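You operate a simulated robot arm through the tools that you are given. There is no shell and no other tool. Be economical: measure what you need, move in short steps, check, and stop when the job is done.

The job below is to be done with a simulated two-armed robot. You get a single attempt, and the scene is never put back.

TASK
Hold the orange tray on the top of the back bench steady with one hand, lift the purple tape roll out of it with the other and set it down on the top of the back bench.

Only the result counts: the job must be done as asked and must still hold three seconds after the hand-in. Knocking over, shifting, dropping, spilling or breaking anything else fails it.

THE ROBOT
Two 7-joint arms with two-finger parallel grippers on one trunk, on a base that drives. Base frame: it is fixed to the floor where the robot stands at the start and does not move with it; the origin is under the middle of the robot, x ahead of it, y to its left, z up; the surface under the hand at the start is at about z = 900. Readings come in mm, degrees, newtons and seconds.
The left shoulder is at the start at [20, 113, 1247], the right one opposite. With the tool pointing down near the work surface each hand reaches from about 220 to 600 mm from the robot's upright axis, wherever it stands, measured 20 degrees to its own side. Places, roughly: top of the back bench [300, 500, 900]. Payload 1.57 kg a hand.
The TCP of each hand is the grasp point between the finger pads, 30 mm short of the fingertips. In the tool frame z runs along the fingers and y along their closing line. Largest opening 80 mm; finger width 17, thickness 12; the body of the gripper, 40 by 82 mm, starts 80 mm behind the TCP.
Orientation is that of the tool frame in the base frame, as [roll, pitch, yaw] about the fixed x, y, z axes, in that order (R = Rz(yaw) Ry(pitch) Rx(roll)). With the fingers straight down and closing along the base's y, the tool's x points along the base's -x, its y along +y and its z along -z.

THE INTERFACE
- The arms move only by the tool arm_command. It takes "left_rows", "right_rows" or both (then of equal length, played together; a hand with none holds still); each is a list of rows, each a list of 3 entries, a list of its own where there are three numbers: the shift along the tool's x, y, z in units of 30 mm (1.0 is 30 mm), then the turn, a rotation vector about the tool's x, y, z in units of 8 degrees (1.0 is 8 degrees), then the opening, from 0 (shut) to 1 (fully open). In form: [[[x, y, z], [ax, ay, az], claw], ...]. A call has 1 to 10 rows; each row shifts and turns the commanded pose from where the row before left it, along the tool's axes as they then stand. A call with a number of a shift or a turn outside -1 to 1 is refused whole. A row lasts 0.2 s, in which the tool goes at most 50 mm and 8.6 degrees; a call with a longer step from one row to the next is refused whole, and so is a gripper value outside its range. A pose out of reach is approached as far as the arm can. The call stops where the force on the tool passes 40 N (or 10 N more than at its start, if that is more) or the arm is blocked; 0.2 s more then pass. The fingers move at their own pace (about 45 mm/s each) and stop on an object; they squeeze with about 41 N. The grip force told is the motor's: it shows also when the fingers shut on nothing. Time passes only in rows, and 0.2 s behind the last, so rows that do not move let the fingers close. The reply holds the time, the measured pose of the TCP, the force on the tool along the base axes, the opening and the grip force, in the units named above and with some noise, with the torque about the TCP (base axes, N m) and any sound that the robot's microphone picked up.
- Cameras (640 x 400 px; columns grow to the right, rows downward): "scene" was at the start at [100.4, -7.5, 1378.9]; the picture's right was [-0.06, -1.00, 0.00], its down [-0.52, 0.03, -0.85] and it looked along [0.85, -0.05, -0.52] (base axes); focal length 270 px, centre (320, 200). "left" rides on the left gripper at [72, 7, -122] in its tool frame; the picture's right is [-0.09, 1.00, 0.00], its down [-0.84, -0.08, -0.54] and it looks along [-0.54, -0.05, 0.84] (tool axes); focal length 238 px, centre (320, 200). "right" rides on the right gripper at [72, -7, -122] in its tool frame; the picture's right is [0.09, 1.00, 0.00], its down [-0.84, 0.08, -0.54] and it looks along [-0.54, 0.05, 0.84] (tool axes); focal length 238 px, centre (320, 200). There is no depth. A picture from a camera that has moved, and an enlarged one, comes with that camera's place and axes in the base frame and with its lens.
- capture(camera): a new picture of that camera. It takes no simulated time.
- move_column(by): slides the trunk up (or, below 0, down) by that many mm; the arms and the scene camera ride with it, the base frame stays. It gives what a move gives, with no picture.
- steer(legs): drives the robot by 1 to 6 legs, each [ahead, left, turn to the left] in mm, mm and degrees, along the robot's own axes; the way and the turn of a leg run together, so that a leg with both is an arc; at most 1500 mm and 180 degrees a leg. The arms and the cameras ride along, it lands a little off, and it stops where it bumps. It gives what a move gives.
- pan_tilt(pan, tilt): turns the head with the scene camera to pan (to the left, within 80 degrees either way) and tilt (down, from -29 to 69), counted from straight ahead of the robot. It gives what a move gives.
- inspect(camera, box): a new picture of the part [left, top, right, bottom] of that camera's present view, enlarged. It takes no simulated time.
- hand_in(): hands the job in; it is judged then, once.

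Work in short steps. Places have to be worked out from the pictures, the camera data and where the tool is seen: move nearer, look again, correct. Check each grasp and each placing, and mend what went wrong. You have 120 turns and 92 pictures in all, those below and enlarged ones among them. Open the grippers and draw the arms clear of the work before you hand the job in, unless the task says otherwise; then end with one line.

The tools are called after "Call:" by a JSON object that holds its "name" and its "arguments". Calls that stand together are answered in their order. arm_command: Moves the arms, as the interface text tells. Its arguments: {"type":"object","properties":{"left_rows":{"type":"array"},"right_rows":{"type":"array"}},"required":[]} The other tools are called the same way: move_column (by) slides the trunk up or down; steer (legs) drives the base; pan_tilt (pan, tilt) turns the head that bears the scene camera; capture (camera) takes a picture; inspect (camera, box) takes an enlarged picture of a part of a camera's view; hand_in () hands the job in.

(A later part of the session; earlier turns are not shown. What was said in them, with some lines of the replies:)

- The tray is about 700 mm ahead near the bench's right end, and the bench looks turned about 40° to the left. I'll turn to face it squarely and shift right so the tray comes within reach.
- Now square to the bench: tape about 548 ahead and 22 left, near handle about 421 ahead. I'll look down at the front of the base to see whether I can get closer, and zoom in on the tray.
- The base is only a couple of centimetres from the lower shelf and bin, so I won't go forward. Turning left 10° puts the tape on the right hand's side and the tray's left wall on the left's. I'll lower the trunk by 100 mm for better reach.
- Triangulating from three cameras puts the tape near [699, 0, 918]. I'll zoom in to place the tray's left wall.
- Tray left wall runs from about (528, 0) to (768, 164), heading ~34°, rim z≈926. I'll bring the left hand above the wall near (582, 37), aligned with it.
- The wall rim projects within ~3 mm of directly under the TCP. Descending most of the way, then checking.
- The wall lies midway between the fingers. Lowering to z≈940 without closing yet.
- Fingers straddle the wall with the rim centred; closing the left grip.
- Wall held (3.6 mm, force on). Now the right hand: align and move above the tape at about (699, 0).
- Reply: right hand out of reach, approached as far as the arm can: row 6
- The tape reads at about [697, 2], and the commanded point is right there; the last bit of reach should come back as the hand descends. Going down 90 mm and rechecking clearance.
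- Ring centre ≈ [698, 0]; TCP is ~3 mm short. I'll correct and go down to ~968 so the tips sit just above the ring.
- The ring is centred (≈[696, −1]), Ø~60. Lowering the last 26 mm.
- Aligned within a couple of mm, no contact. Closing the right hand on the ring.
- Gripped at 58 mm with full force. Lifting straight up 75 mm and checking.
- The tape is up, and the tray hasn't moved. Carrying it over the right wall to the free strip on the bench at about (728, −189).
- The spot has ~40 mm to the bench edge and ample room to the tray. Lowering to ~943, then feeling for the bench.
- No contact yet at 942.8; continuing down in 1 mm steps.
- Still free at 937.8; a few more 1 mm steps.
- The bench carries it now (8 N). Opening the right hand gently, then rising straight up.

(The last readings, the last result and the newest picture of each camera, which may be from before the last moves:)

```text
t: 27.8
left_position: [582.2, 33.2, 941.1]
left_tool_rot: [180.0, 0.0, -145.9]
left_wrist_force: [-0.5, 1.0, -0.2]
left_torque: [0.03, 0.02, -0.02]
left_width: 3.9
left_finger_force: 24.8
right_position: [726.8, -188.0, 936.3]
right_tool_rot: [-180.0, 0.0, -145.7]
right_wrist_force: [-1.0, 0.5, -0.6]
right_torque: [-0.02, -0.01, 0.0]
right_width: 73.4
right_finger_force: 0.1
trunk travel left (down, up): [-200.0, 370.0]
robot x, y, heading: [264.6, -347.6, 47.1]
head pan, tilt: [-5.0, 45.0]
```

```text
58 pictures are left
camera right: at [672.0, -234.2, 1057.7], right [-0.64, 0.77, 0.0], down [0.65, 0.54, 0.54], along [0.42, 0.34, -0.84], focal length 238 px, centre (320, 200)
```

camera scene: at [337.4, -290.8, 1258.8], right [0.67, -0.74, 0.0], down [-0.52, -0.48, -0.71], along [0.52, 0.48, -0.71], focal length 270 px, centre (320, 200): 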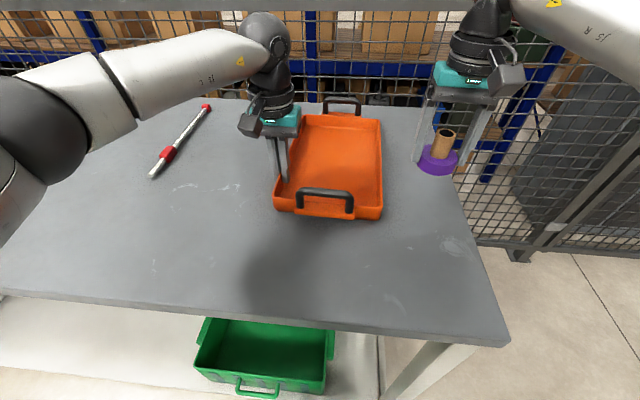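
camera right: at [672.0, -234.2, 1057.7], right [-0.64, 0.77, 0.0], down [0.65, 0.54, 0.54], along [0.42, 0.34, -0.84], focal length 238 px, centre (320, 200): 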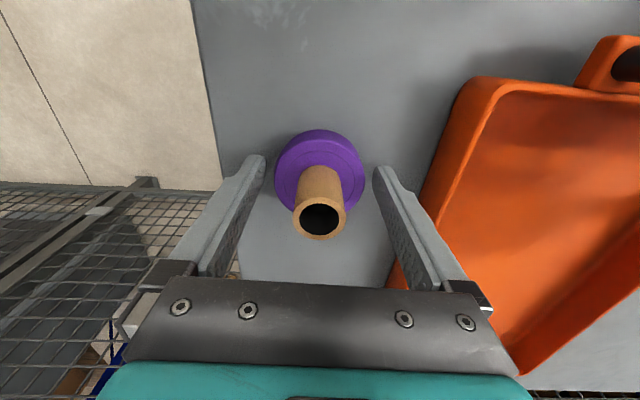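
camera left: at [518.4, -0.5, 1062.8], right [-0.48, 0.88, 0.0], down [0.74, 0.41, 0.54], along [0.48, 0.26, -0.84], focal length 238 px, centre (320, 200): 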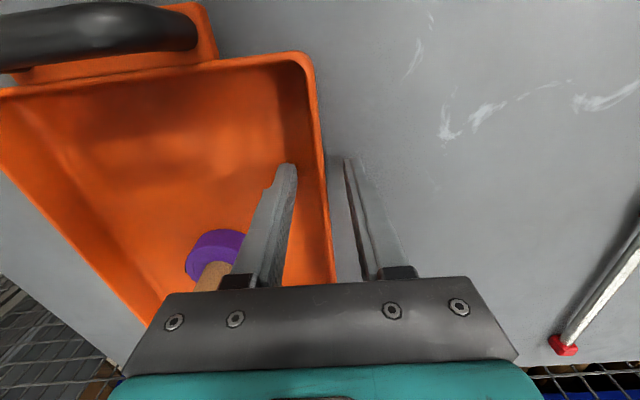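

Released with clearance both sides. Raising the right hand clear of the tape.

Call:
{"name": "arm_command", "arguments": {"right_rows": [[[0, 0, -0.5], [0, 0, 0], 0.92], [[0, 0, -0.9], [0, 0, 0], 0.92], [[0, 0, -1], [0, 0, 0], 0.92], [[0, 0, -1], [0, 0, 0], 0.92], [[0, 0, -1], [0, 0, 0], 0.92], [[0, 0, -1], [0, 0, 0], 0.92]]}}

Call:
{"name": "arm_command", "arguments": {"left_rows": [[[0, 0, 0], [0, 0, 0], 0.15], [[0, 0, 0], [0, 0, 0], 0.3], [[0, 0, 0], [0, 0, 0], 0.4], [[0, 0, 0], [0, 0, 0], 0.4]]}}

Call:
{"name": "capture", "arguments": {"camera": "left"}}

Call:
{"name": "capture", "arguments": {"camera": "scene"}}

```text
t: 29.2
left_position: [583.1, 34.1, 941.2]
left_tool_rot: [180.0, 0.0, -145.9]
left_wrist_force: [-1.5, 0.6, 0.1]
left_torque: [0.13, -0.12, 0.04]
left_width: 3.6
left_finger_force: 24.4
right_position: [726.8, -189.6, 1096.8]
right_tool_rot: [179.9, -0.1, -145.8]
right_wrist_force: [0.2, 0.2, 0.1]
right_torque: [-0.01, 0.01, 0.01]
right_width: 73.6
right_finger_force: 0.0
trunk travel left (down, up): [-200.0, 370.0]
robot x, y, heading: [268.8, -350.4, 47.2]
head pan, tilt: [-5.0, 45.0]
```

```text
t: 30.2
left_position: [582.0, 34.6, 940.2]
left_tool_rot: [-180.0, -0.1, -145.9]
left_wrist_force: [0.5, 0.6, -1.1]
left_torque: [-0.03, 0.05, -0.03]
left_width: 31.9
left_finger_force: 0.0
right_position: [727.6, -187.6, 1096.8]
right_tool_rot: [180.0, 0.0, -145.6]
right_wrist_force: [-0.3, 0.0, -0.6]
right_torque: [0.02, 0.0, -0.01]
right_width: 73.4
right_finger_force: 0.0
trunk travel left (down, up): [-200.0, 370.0]
robot x, y, heading: [266.9, -350.0, 47.0]
head pan, tilt: [-5.0, 45.0]
```

```text
57 pictures are left
camera left: at [518.5, -0.5, 1063.1], right [-0.48, 0.88, 0.0], down [0.74, 0.41, 0.54], along [0.47, 0.26, -0.84], focal length 238 px, centre (320, 200)
```

left: 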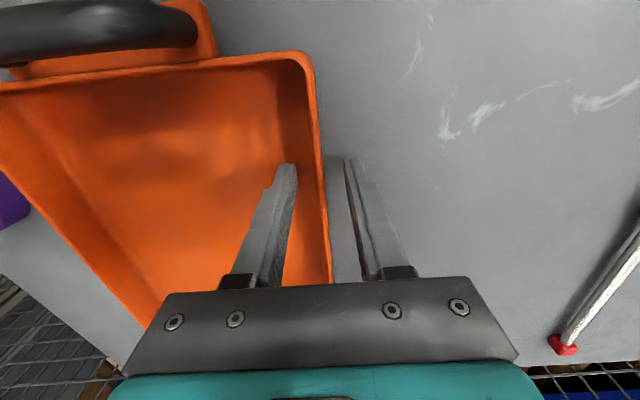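

```text
56 pictures are left
camera scene: at [337.3, -290.7, 1258.8], right [0.67, -0.74, 0.0], down [-0.52, -0.48, -0.71], along [0.52, 0.48, -0.71], focal length 270 px, centre (320, 200)
```

scene: 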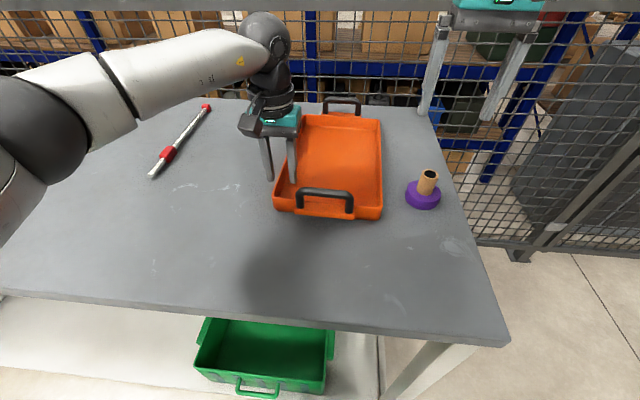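

The tape stands on the bench and the left fingers are clear of the wall. Raising the left hand straight up.

Call:
{"name": "arm_command", "arguments": {"left_rows": [[[0, 0, -0.4], [0, 0, 0], 0.4], [[0, 0, -0.9], [0, 0, 0], 0.4], [[0, 0, -1], [0, 0, 0], 0.6], [[0, 0, -1], [0, 0, 0], 0.9], [[0, 0, -1], [0, 0, 0], 0.9], [[0, 0, -1], [0, 0, 0], 0.9]]}}

Call:
{"name": "capture", "arguments": {"camera": "scene"}}

```text
t: 31.6
left_position: [584.1, 33.4, 1097.3]
left_tool_rot: [-179.8, 0.0, -145.9]
left_wrist_force: [-0.7, 0.6, 0.3]
left_torque: [-0.02, 0.02, 0.0]
left_width: 72.2
left_finger_force: 0.1
right_position: [726.3, -189.3, 1097.8]
right_tool_rot: [180.0, 0.0, -145.8]
right_wrist_force: [0.0, -0.4, 0.5]
right_torque: [-0.01, -0.04, 0.0]
right_width: 73.7
right_finger_force: 0.0
trunk travel left (down, up): [-200.0, 370.0]
robot x, y, heading: [271.1, -348.3, 47.5]
head pan, tilt: [-5.0, 45.0]
```

```text
55 pictures are left
camera scene: at [337.3, -291.0, 1258.8], right [0.67, -0.74, 0.0], down [-0.52, -0.48, -0.71], along [0.52, 0.48, -0.71], focal length 270 px, centre (320, 200)
```

scene: 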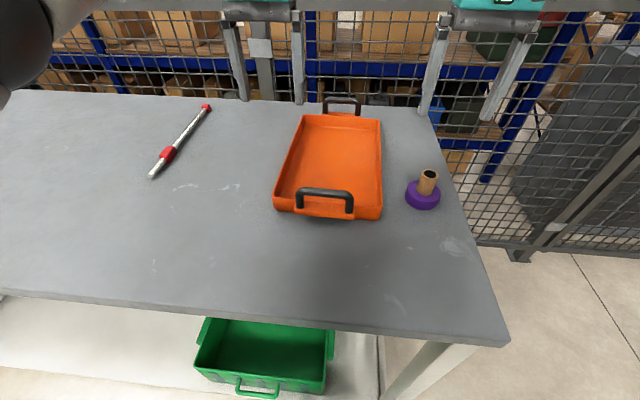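

The tray is where it was, the tape is on the bench, and both hands are open and clear. Handing in.

Call:
{"name": "hand_in", "arguments": {}}

```text
The job is handed in.
```

The purple tape roll now stands on the back bench to the right of the orange tray; the left hand held the tray's wall throughout, the tray did not visibly move, and nothing else was disturbed.
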